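You operate a simulated robot arm through the tools that you are given. There is no shell and no other tool. Be economical: measure what you need, move in short steps, check, and stop when the job is done.

You are at the controls of a simulated robot arm. One attempt, no reset.

TASK
Take the booklet marked "service" from the black mat of the big table and leave it on top of the white insert.
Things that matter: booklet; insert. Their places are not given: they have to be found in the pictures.

The check looks at the end state, three seconds after you hand in, the way a careful person would. Anything else that was tipped, shoved, dropped, spilled or broken makes it a failure.

THE ROBOT
A 6-joint arm with a two-finger parallel gripper, fixed in place. Base frame: the origin is at the foot of the arm, x ahead of it, y to its left, z up; the work surface is at about z = 0. Units: mm, rad, N and s.
With the tool pointing down near the work surface it reaches from about 140 to 580 mm from the base axis. Its first joint turns from -1.152 to 1.152 rad. Payload 2.1 kg.
Tool frame: the origin (TCP) lies between the finger pads and is the grasp point; the fingertips stand 30 mm ahead of it; z points along the fingers, y is the line along which they close. Largest opening 94 mm; finger width 28, thickness 10; the body of the gripper, 50 by 96 mm, starts 55 mm behind the TCP.
Orientation is that of the tool frame in the base frame, as a unit quaternion [w, x, y, z]. With the fingers straight down and closing along the base's y, the tool's x points along the base's -x, its y along +y and its z along -z.

THE INTERFACE
- The arm moves only by the tool servo_tool. Its argument "targets" is a list of rows, each a list of 5 numbers: the gripper command, from -1 (shut) to 1 (fully open), values between in proportion, then the shift along the base's x, y, z in mm, then the turn about the base's z in rad. In form: [[jaw, dx, dy, dz, yaw], ...]. A call has 1 to 8 rows; each row is the pose to reach, as a shift and turn from the pose commanded when the call began. A row lasts 0.2 s, in which the tool goes at most 50 mm and 0.15 rad; a call with a longer step from one row to the next is refused whole, and so is a gripper value outside its range. A pose out of reach is approached as far as the arm can. The call stops where the force on the tool passes 40 N (or 10 N more than at its start, if that is more) or the arm is blocked; 0.2 s more then pass. The fingers move at their own pace (about 72 mm/s each) and stop on an object; they squeeze with about 43 N. The grip force told is the motor's: it shows also when the fingers shut on nothing. Time passes only in rows, and 0.2 s behind the last, so rows that repeat a pose let the fingers close. It gives the time, the measured TCP pose, the force on the tool (base axes), the opening and the grip force at its end, in the units of the frame above (readings bear some noise), and new pictures: "show" is both (left out), scene, wrist or none.
- Cameras (640 x 400 px; columns grow to the right, rows downward): "scene" is fixed at [36.7, -363.9, 498.7]; the picture's right is [0.92, -0.39, 0.00], its down [-0.23, -0.55, -0.80] and it looks along [0.31, 0.74, -0.59] (base axes); focal length 222 px, centre (320, 200). "wrist" rides on the gripper at [76, 14, -103] in the tool frame; the picture's right is [-0.18, 0.98, 0.00], its down [-0.75, -0.14, -0.64] and it looks along [-0.63, -0.12, 0.77] (tool axes); focal length 243 px, centre (320, 200).
- pixel_to_xyz(camera, pixels): for up to 12 pixels [column, row] of the newest picture of that camera ("zoom" is the newest enlarged one), the place [x, y, z] in the base frame of the surface seen there, good to about 2 mm, but the place of the scene camera against the robot may be out by one fixed shift of up to 25 mm in any direction. No time passes.
- enlarge(camera, box): a new picture of the part [left, top, right, bottom] of that camera's present view, enlarged. No time passes.
- sign_off(): hands the job in; it is judged then, once.

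Work in short steps. Measure before you move; look again where a grasp or a placing could have gone wrong, and mend it. You have 60 turns and 170 pictures in all, those below and enlarged ones among them. Open the gripper and draw the arm clear of the work before you hand the job in, unless the task says otherwise; then end with one line.

The tools are called after "Emit:" as a command line: name --pt "numbers of a row" for each row, then --argument value for the rest, lists and objects as JSON in quotes. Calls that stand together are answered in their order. servo_tool: Moves the arm, as the interface text tells. Its arguments: {"type":"object","properties":{"targets":{"type":"array","items":{"type":"array","items":{"type":"number"}}},"show":{"type":"string","enum":["both","scene","wrist","none"]}},"required":["targets"]} The other tools are called the same way: pixel_to_xyz (camera, pixels) gives the place of the surface under pixels of a picture; enlarge (camera, box) takes an enlarged picture of a part of a camera's view; sign_off () hands the job in.

At the start:

```text
time: 0.0
position: [342.7, 144.6, 261.1]
tcp_rot: [0.0, 0.0, 1.0, 0.0]
wrist_force: [-0.1, 0.0, 0.3]
opening: 93.9
grip_force: 0.0
```

scene: 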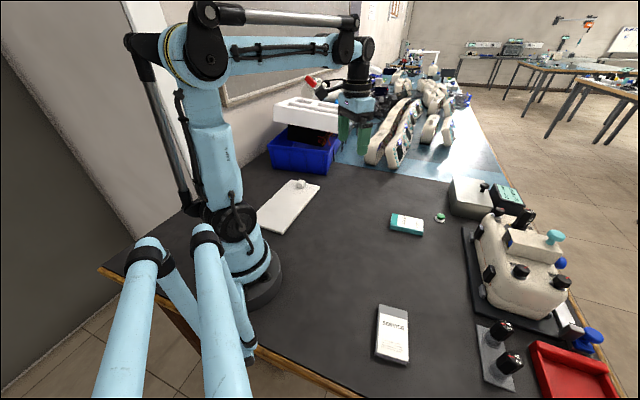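
wrist: 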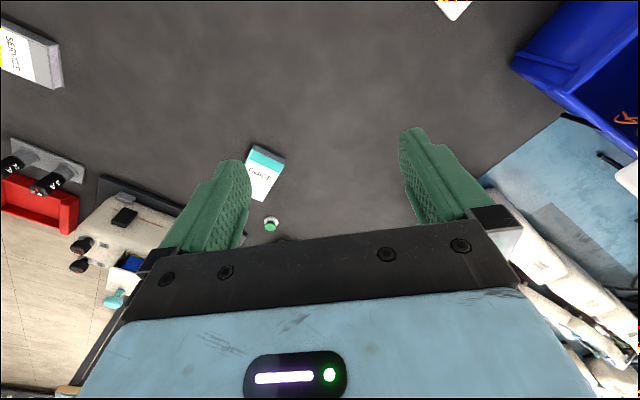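

The scene shows the "service" booklet at about (393,335), and a white thing on the blue crate at (307,115), plus a white board at (288,207). I enlarge these to tell which is the insert.

Emit:
enlarge --camera "scene" --box '[230, 80, 390, 240]'

Emit:
enlarge --camera "scene" --box '[340, 280, 460, 380]'

Emit:
pixel_to_xyz --camera "scene" --pixels '[[380, 306], [407, 313], [407, 360], [376, 354], [393, 335], [276, 103], [330, 112], [305, 115], [285, 205], [420, 340], [300, 184], [302, 150]]'

Emit:
pixel_to_xyz --camera "wrist" --pixels '[[8, 30], [45, 55], [55, 85], [62, 75], [265, 170], [100, 60], [450, 8], [630, 175], [270, 224]]'

```text
2.50 times, centred on (310, 160) of scene
```

zoom: 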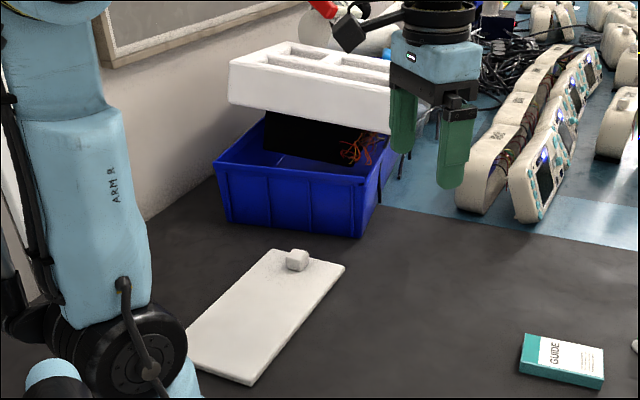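

```text
4.00 times, centred on (400, 330) of scene
```

zoom: 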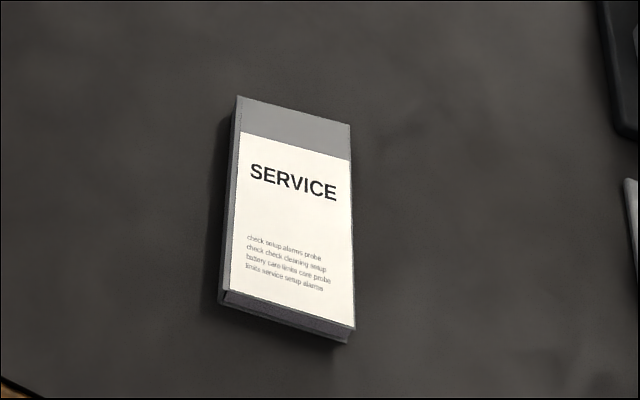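

```text
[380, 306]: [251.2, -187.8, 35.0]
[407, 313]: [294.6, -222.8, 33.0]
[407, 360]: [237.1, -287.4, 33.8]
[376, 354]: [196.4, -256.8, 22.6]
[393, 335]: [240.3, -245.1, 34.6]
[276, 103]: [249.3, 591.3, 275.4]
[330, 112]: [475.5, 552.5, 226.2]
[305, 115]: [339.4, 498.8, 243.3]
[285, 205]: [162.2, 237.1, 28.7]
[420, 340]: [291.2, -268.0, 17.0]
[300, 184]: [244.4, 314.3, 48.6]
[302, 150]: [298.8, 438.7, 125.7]
```

```text
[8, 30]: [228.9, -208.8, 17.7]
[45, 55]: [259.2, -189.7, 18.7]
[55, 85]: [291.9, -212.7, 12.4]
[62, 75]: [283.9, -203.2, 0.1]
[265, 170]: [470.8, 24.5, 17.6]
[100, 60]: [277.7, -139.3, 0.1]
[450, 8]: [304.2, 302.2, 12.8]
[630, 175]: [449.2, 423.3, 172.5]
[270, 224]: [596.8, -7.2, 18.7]
```

The booklet is clear, but there are two candidates for the insert: the slotted white foam on the crate and the white slab on the mat. I move the arm up and toward +y so the wrist camera can see both better.

Emit:
servo_tool --pt "1 -30 0 40 0" --pt "1 -70 0 80 0" --pt "1 -100 20 110 0" --pt "1 -100 50 140 0"

```text
refused: row 2 steps farther than a row can; nothing moved
```

That was too long a step (56 mm), so I make the steps shorter.

Emit:
servo_tool --pt "1 -30 0 30 0" --pt "1 -60 0 60 0" --pt "1 -90 0 90 0" --pt "1 -110 20 110 0" --pt "1 -120 40 130 0"

```text
time: 1.2
position: [220.6, 182.7, 392.5]
tcp_rot: [0.0, 0.001, 1.0, 0.0]
wrist_force: [-0.4, -0.3, -0.8]
opening: 94.2
grip_force: 0.1
```

scene: 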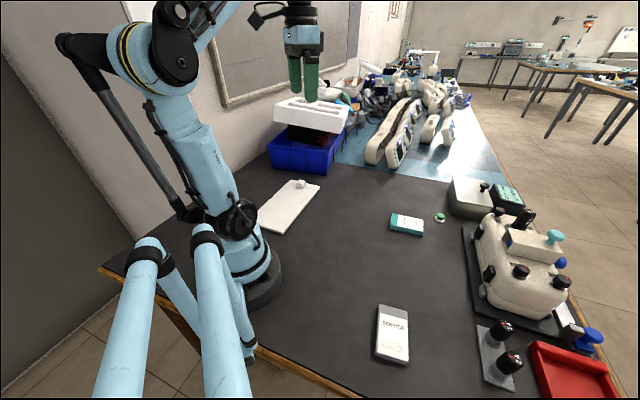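
wrist: 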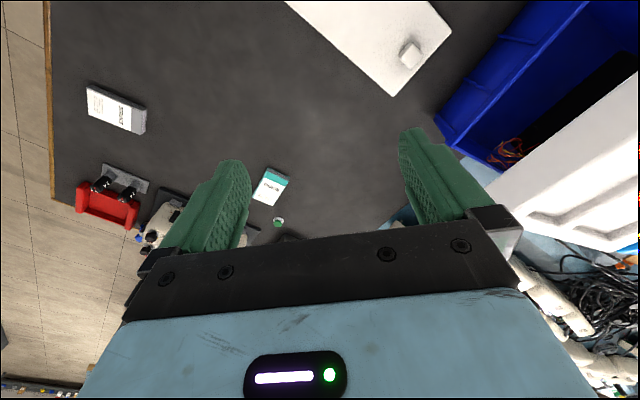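

Emit:
enlarge --camera "wrist" --box '[280, 0, 480, 125]'

Emit:
enlarge --camera "scene" --box '[250, 80, 370, 180]'

Emit:
pixel_to_xyz --camera "wrist" --pixels '[[300, 5], [390, 90], [450, 30], [425, 5], [408, 50], [370, 40], [500, 185], [600, 245], [540, 215], [630, 70], [600, 190], [635, 150]]'

Emit:
pixel_to_xyz --camera "scene" --pixels '[[282, 100], [275, 118], [346, 112], [340, 131], [300, 107], [320, 110], [300, 120], [272, 130], [325, 103], [312, 122]]'

```text
3.20 times, centred on (380, 62) of wrist
```

zoom: 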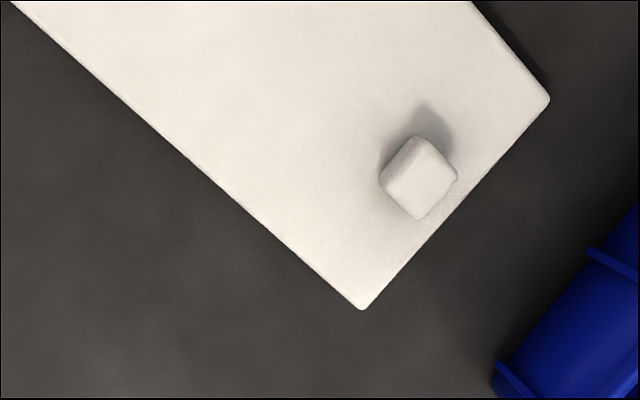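

```text
4.00 times, centred on (310, 130) of scene
```

zoom: 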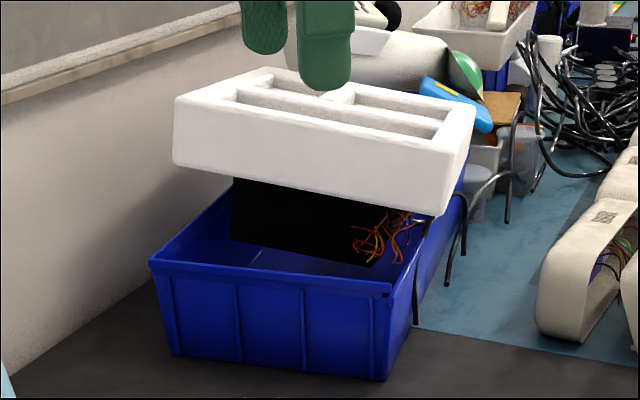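

```text
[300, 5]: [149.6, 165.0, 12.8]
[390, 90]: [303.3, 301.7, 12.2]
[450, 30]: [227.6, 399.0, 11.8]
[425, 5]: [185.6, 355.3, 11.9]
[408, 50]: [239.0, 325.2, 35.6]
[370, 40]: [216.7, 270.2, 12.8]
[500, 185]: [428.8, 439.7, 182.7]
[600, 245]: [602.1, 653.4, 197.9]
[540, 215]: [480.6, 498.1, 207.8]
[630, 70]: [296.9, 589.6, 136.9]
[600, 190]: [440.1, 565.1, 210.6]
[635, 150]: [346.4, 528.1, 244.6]
```

```text
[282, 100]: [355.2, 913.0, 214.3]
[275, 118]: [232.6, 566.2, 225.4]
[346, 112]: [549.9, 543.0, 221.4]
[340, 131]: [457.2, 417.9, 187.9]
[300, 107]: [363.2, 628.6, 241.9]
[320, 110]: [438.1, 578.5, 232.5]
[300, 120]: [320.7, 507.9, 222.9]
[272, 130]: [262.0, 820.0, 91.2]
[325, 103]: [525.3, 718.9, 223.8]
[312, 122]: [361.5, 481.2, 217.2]
```

The slotted foam on the crate lies beyond reach (610 mm and more). The white slab on the mat, with its top at z≈12 and a small block at (239,325), is the reachable insert. Next I swing toward the booklet near (240,-245), turning so the jaws close across its width.

Emit:
servo_tool --pt "1 5 -45 0 0.14" --pt "1 10 -90 0 0.28" --pt "1 15 -135 0 0.42" --pt "1 15 -180 0 0.56" --pt "1 15 -225 0 0.7" --pt "1 10 -270 0 0.8" --pt "1 5 -315 -10 0.88" --pt "1 0 -360 -20 0.9"

```text
time: 3.0
position: [221.1, -179.0, 368.6]
tcp_rot: [0.0, -0.435, 0.901, -0.001]
wrist_force: [0.3, -0.3, -0.2]
opening: 94.1
grip_force: 0.0
```

scene: 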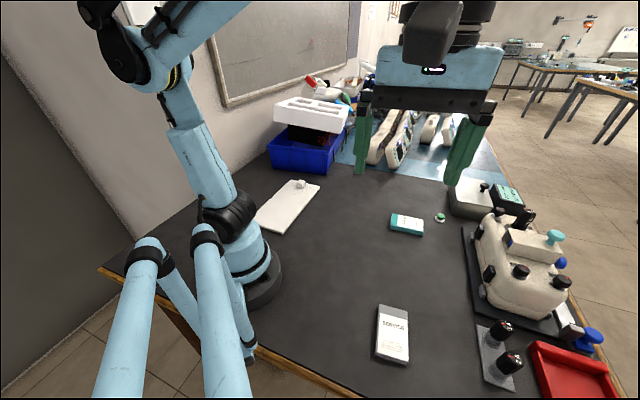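
wrist: 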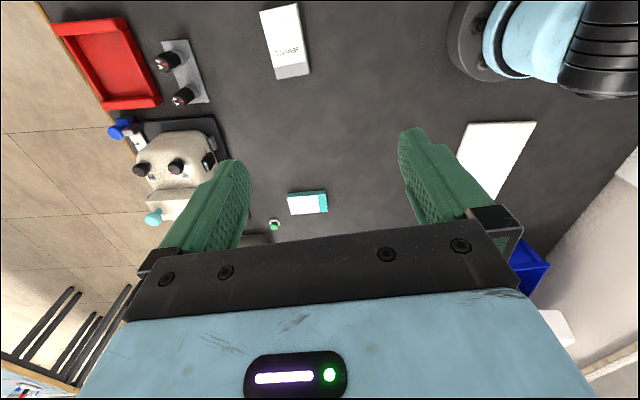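

The booklet is in the wrist view at (285,40) and the slab's near end at (470-535,122). I measure their corners.

Emit:
enlarge --camera "wrist" --box '[230, 0, 358, 80]'

Emit:
pixel_to_xyz --camera "wrist" --pixels '[[261, 11], [297, 5], [308, 62], [275, 68], [285, 38], [469, 124], [534, 123], [500, 150], [530, 128], [494, 195]]'

```text
5.00 times, centred on (294, 40) of wrist
```

zoom: 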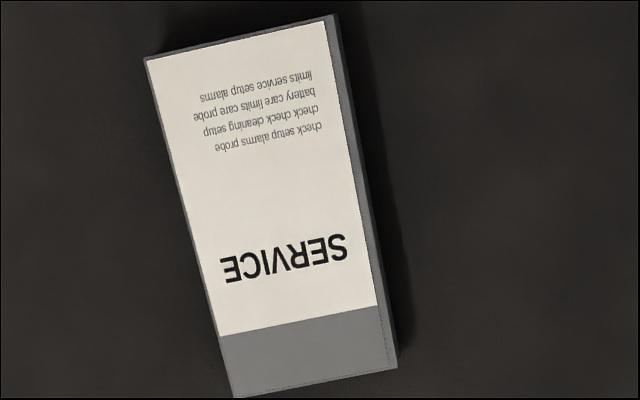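

```text
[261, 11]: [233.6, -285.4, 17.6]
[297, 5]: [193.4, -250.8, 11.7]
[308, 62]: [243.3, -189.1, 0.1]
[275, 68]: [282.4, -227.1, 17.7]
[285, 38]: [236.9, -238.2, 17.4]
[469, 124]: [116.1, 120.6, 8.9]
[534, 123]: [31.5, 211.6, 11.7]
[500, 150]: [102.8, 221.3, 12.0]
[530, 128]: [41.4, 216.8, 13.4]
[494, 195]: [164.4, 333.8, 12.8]
```

Precise corners come from the zoom: about (146,60), (330,17), (387,370) and (235,396).

Emit:
pixel_to_xyz --camera "zoom" --pixels '[[150, 62], [322, 22], [384, 364], [237, 393], [262, 45], [310, 378], [190, 215], [355, 190]]'

```text
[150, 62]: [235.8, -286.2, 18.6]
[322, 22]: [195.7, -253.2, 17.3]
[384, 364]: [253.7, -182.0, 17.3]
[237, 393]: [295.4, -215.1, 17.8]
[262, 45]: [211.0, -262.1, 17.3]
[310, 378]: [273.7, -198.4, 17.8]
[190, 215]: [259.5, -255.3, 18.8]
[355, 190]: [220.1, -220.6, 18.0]
```

The booklet's centre is (245,-234), its long axis is at 0.886 rad, and it measures 52 x 92 x 18 mm. I go above it and part way down.

Emit:
servo_tool --pt "1 10 -25 -40 -0.014" --pt "1 20 -50 -80 -0.014" --pt "1 24 -55 -125 -0.014" --pt "1 24 -55 -170 -0.014" --pt "1 24 -55 -215 -0.014" --pt "1 24 -55 -260 -0.014" --pt "1 24 -55 -280 -0.014" --pt "1 24 -55 -280 -0.014"

```text
time: 4.8
position: [246.1, -231.8, 91.9]
tcp_rot: [0.001, -0.429, 0.903, 0.001]
wrist_force: [0.1, 0.9, 0.4]
opening: 94.0
grip_force: 0.1
```

scene: 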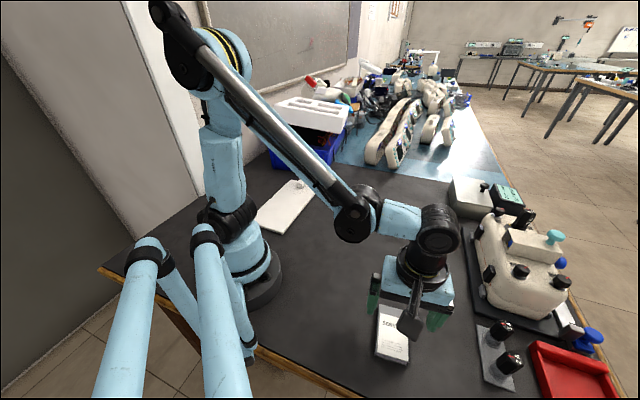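
wrist: 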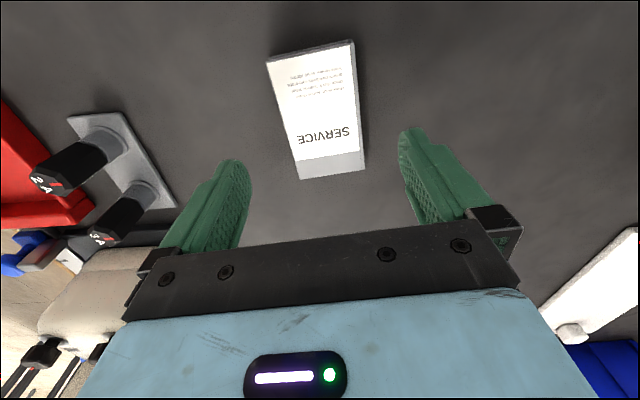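

I recheck the booklet from closer up, with corners at (267,62), (352,42), (365,167) and (302,177).

Emit:
pixel_to_xyz --camera "wrist" --pixels '[[269, 62], [350, 42], [363, 156], [298, 162], [363, 167], [302, 177], [325, 168], [308, 53]]'

```text
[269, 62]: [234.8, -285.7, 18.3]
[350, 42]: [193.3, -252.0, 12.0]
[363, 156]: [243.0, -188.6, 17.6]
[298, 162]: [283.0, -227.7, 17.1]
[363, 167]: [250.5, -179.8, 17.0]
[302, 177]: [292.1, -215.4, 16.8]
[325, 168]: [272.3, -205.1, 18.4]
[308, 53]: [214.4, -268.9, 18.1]
```

The readings agree on a centre of about (244,-234). I descend to TCP z≈34 and stay open.

Emit:
servo_tool --pt "1 -1 -2 -20 0" --pt "1 -1 -2 -40 0" --pt "1 -1 -2 -50 0" --pt "1 -1 -2 -57 0" --pt "1 -1 -2 -57 0"

```text
time: 6.0
position: [245.1, -233.6, 35.4]
tcp_rot: [-0.001, -0.428, 0.904, 0.0]
wrist_force: [0.7, 0.6, -0.4]
opening: 93.9
grip_force: 0.1
```

scene: 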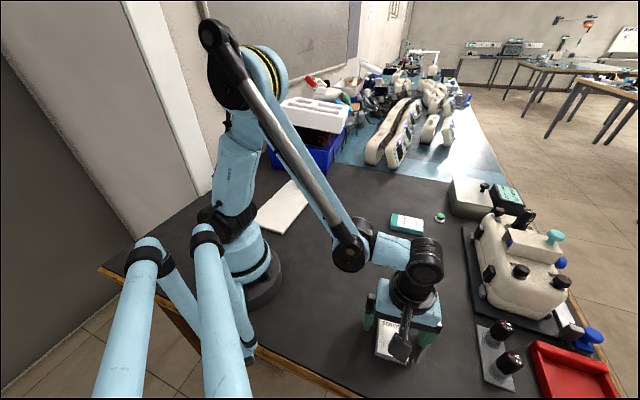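
wrist: 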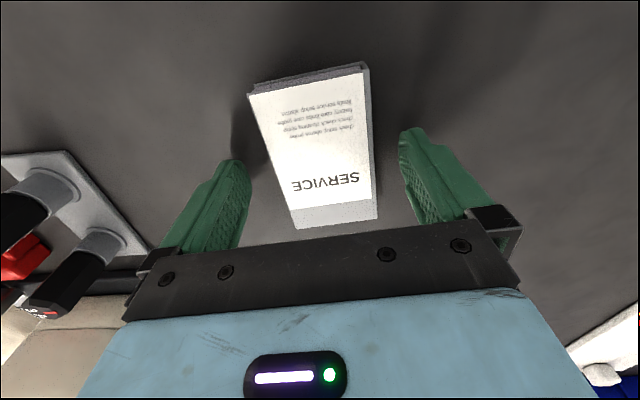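

The booklet sits between the fingers, so I go a touch lower and close.

Emit:
servo_tool --pt "1 0 0 -2 0" --pt "0.3 0 0 -2 0" --pt "0 0 0 -2 0" --pt "-0.5 0 0 -2 0" --pt "-1 0 0 -2 0" --pt "-1 0 0 -2 0" --show "wrist"

```text
time: 7.4
position: [244.4, -231.8, 32.0]
tcp_rot: [0.0, -0.428, 0.904, 0.0]
wrist_force: [0.2, 0.3, -0.2]
opening: 56.9
grip_force: 42.5
```

wrist: 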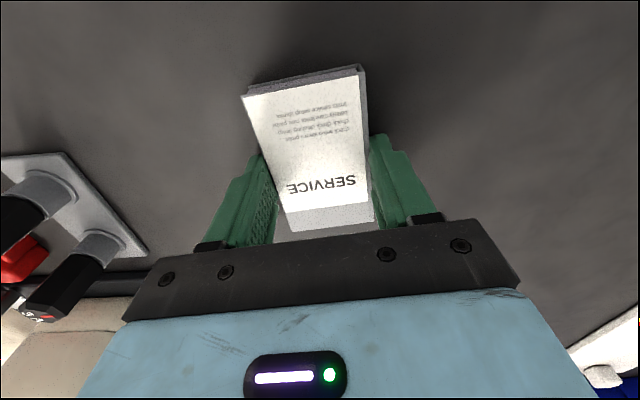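

The grip shows 42.5 N at a 57 mm opening. I lift the booklet and check it.

Emit:
servo_tool --pt "-1 0 0 10 0" --pt "-1 0 0 30 0" --pt "-1 0 0 60 0" --pt "-1 0 0 100 0" --pt "-1 0 0 140 0" --pt "-1 0 0 180 0"

```text
time: 8.8
position: [242.5, -234.0, 213.3]
tcp_rot: [0.0, -0.429, 0.903, 0.001]
wrist_force: [0.1, 0.4, -0.3]
opening: 56.9
grip_force: 43.3
```

scene: 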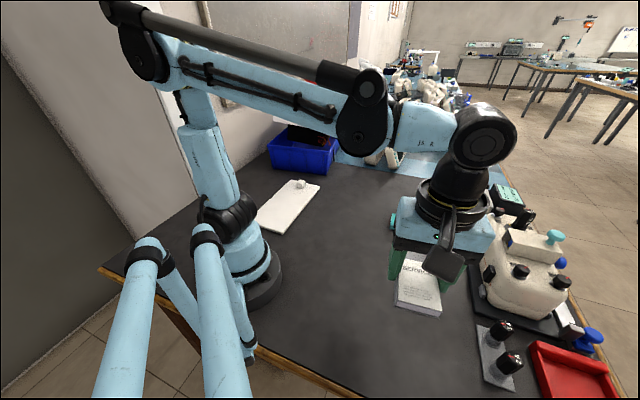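
wrist: 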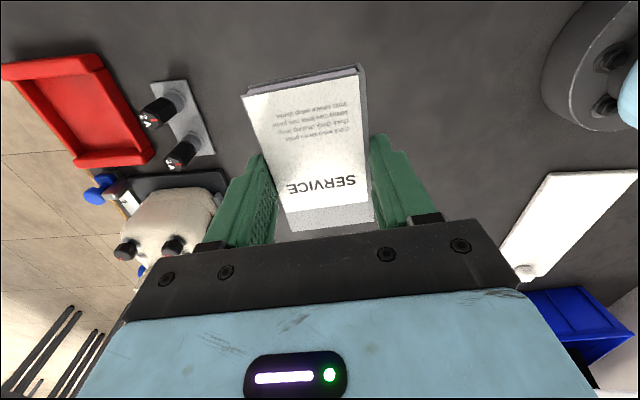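

The booklet is held level. I carry it around the front of the base toward the slab at this height.

Emit:
servo_tool --pt "-1 10 35 5 0" --pt "-1 20 78 10 0" --pt "-1 25 123 10 0" --pt "-1 25 168 10 0" --pt "-1 25 213 10 0" --pt "-1 20 258 10 0" --pt "-1 10 300 10 0" --pt "-1 0 335 10 0" --show "scene"

Emit:
servo_tool --pt "-1 -10 30 0 -0.03" --pt "-1 -25 60 0 -0.06" --pt "-1 -45 90 0 -0.09" --pt "-1 -62 120 0 -0.12" --pt "-1 -75 145 0 -0.12" --pt "-1 -80 152 0 -0.12" --pt "-1 -80 152 0 -0.12"

```text
time: 10.6
position: [245.5, 103.1, 223.1]
tcp_rot: [0.0, -0.428, 0.904, 0.0]
wrist_force: [-0.1, 0.1, -1.7]
opening: 56.8
grip_force: 43.2
```

scene: 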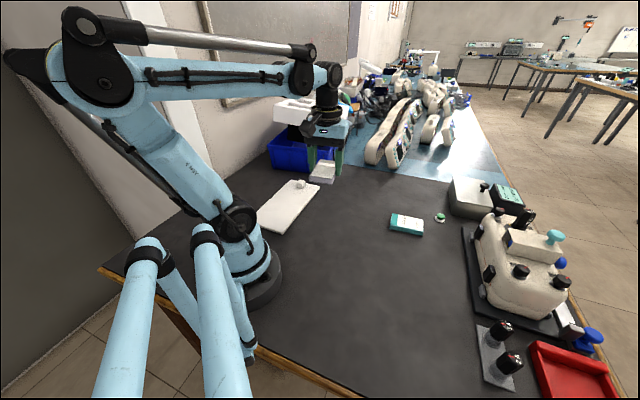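

```text
time: 12.2
position: [164.0, 253.3, 222.0]
tcp_rot: [0.001, -0.373, 0.928, 0.001]
wrist_force: [0.1, 0.0, -0.2]
opening: 56.8
grip_force: 43.1
```

scene: 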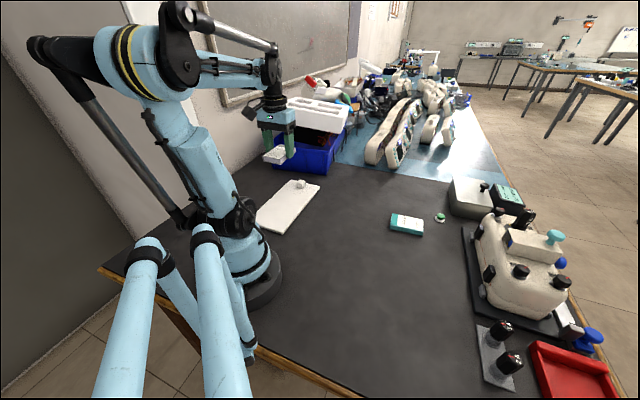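
wrist: 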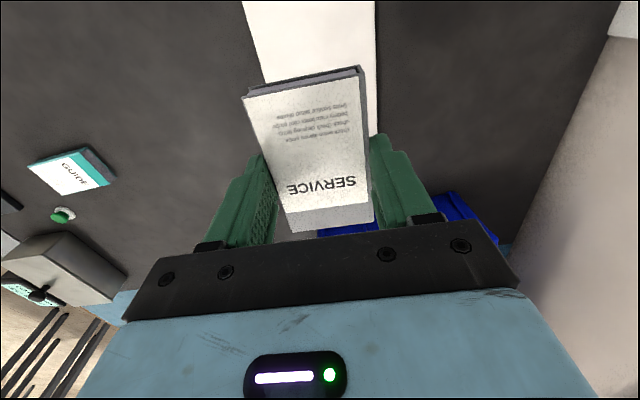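

The booklet is over the slab. I measure the slab's edges in the wrist view at the left (244,5)-(262,75) and right (373,5)-(375,130) to check the centring.

Emit:
pixel_to_xyz --camera "wrist" --pixels '[[246, 5], [264, 75], [371, 5], [371, 60], [373, 120], [262, 200], [310, 30]]'

```text
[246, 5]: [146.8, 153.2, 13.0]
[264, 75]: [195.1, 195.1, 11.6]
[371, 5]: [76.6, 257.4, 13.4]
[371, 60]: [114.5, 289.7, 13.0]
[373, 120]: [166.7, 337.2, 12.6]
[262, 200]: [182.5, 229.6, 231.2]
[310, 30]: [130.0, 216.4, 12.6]
```

The slab's centreline and the TCP agree within 2 mm. I descend to just above contact (TCP z≈49).

Emit:
servo_tool --pt "-1 0 0 -40 -0.03" --pt "-1 0 0 -80 -0.03" --pt "-1 0 0 -120 -0.03" --pt "-1 0 0 -150 -0.03" --pt "-1 0 0 -165 -0.03" --pt "-1 0 0 -173 -0.03" --pt "-1 0 0 -173 -0.03"

```text
time: 13.8
position: [165.8, 253.3, 49.6]
tcp_rot: [-0.001, -0.36, 0.933, 0.001]
wrist_force: [-0.1, 0.3, -0.1]
opening: 57.0
grip_force: 43.2
```

scene: 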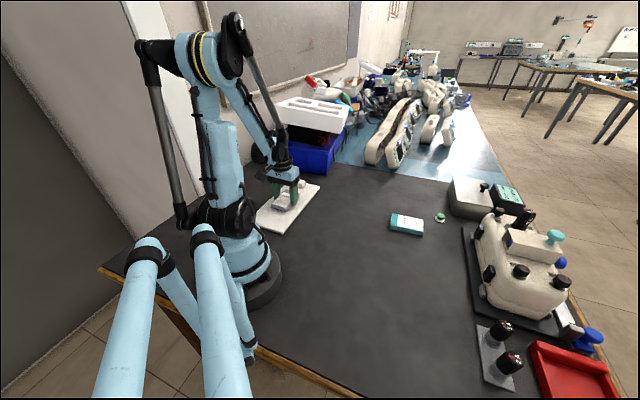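
wrist: 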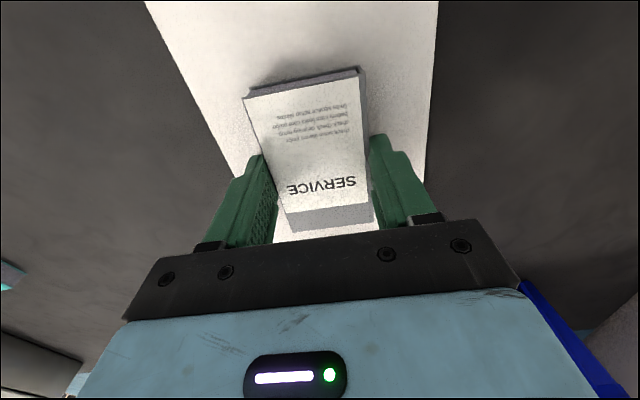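

The booklet is just above the slab, with the small block clear of the fingers. I lower it 1-3 mm while watching the force.

Emit:
servo_tool --pt "-1 0 0 -1 0" --pt "-1 0 0 -2 0" --pt "-1 0 0 -3 0" --pt "-1 0 0 -3 0" --show "none"

```text
time: 14.8
position: [163.6, 252.9, 46.6]
tcp_rot: [0.0, -0.36, 0.933, 0.0]
wrist_force: [0.1, -0.8, 0.2]
opening: 56.9
grip_force: 43.1
```

There is no contact force yet, so I lower it slightly more.

Emit:
servo_tool --pt "-1 0 0 -1 0" --pt "-1 0 0 -1.5 0" --pt "-1 0 0 -1.5 0" --show "wrist"

```text
time: 15.6
position: [164.9, 252.4, 43.8]
tcp_rot: [0.0, -0.359, 0.933, 0.0]
wrist_force: [0.0, -0.9, -1.4]
opening: 57.1
grip_force: 42.5
```

wrist: 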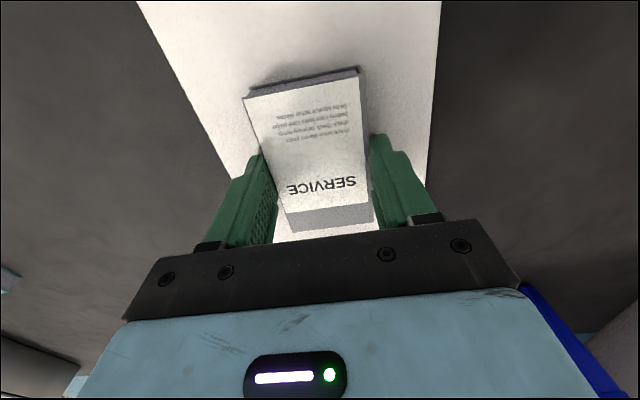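

It is within about a millimetre of contact and the fingertips are almost on the slab. I release gently and rise.

Emit:
servo_tool --pt "0.3 0 0 0 0" --pt "0.5 0 0 0 0" --pt "0.7 0 0 0 0" --pt "0.7 0 0 15 0" --pt "0.7 0 0 50 0" --pt "0.7 0 0 95 0" --pt "0.7 0 0 140 0" --pt "0.7 0 0 180 0"

```text
time: 17.4
position: [164.9, 253.6, 225.1]
tcp_rot: [0.0, -0.359, 0.933, 0.0]
wrist_force: [0.5, 0.2, -0.1]
opening: 79.8
grip_force: 0.0
```

scene: 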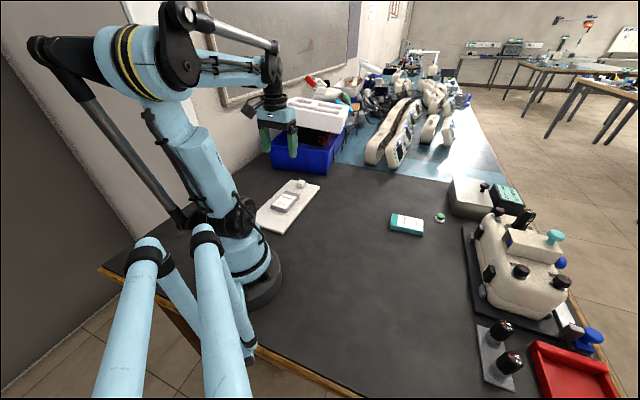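
wrist: 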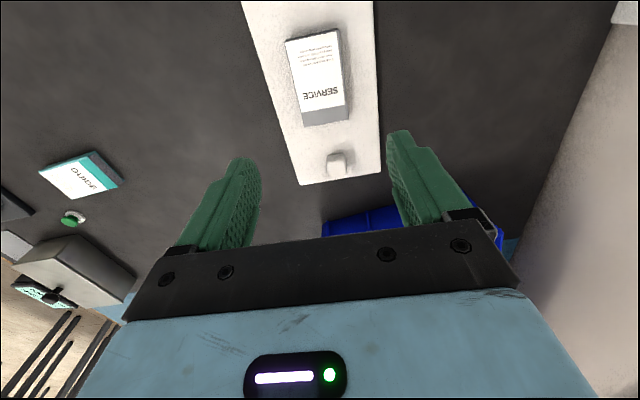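

The booklet lies flat on the slab at (315,78), clear of the undisturbed block. I draw the arm clear and take a last look.

Emit:
servo_tool --pt "1 30 -30 10 0" --pt "1 60 -60 30 0" --pt "1 85 -90 50 0" --pt "1 110 -120 60 0" --pt "1 110 -120 60 0"

Emit:
enlarge --camera "scene" --box '[240, 160, 336, 240]'

```text
time: 18.6
position: [272.8, 132.9, 283.7]
tcp_rot: [0.0, -0.36, 0.933, 0.0]
wrist_force: [0.3, -0.2, 0.3]
opening: 94.2
grip_force: 0.0
```

scene: 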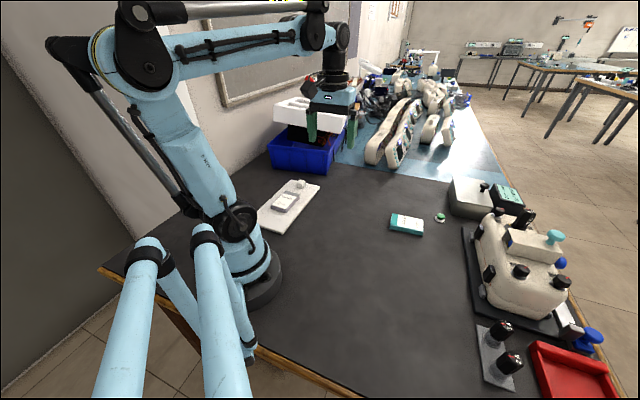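
wrist: 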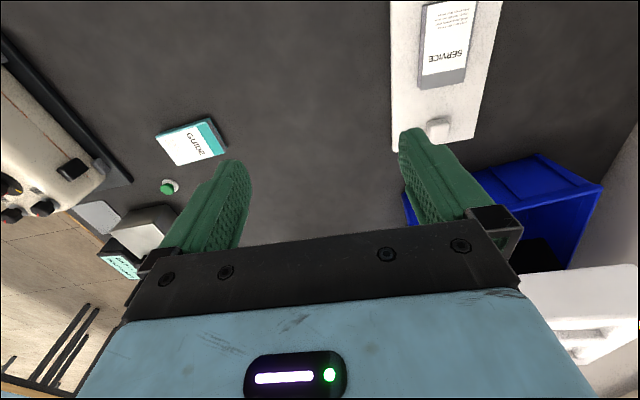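

```text
5.00 times, centred on (288, 200) of scene
```

zoom: 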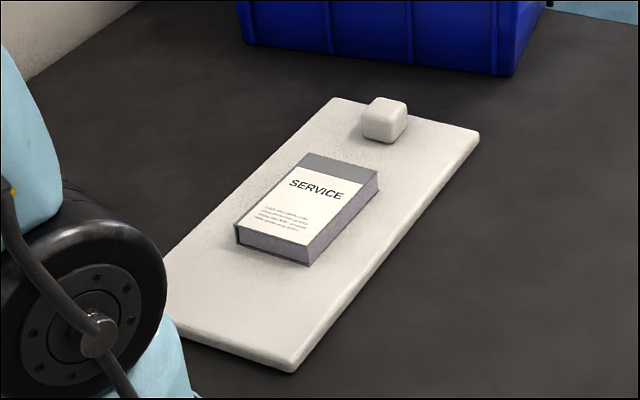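

The booklet rests flat on the white insert and nothing else has moved, so I hand in.

Emit:
sign_off

```text
The job is handed in.
```

The "service" booklet lies flat on the white slab on the mat. I took that slab as the insert because the slotted white foam on the crate was out of reach. Nothing else appears disturbed, and the arm is clear with the gripper open.
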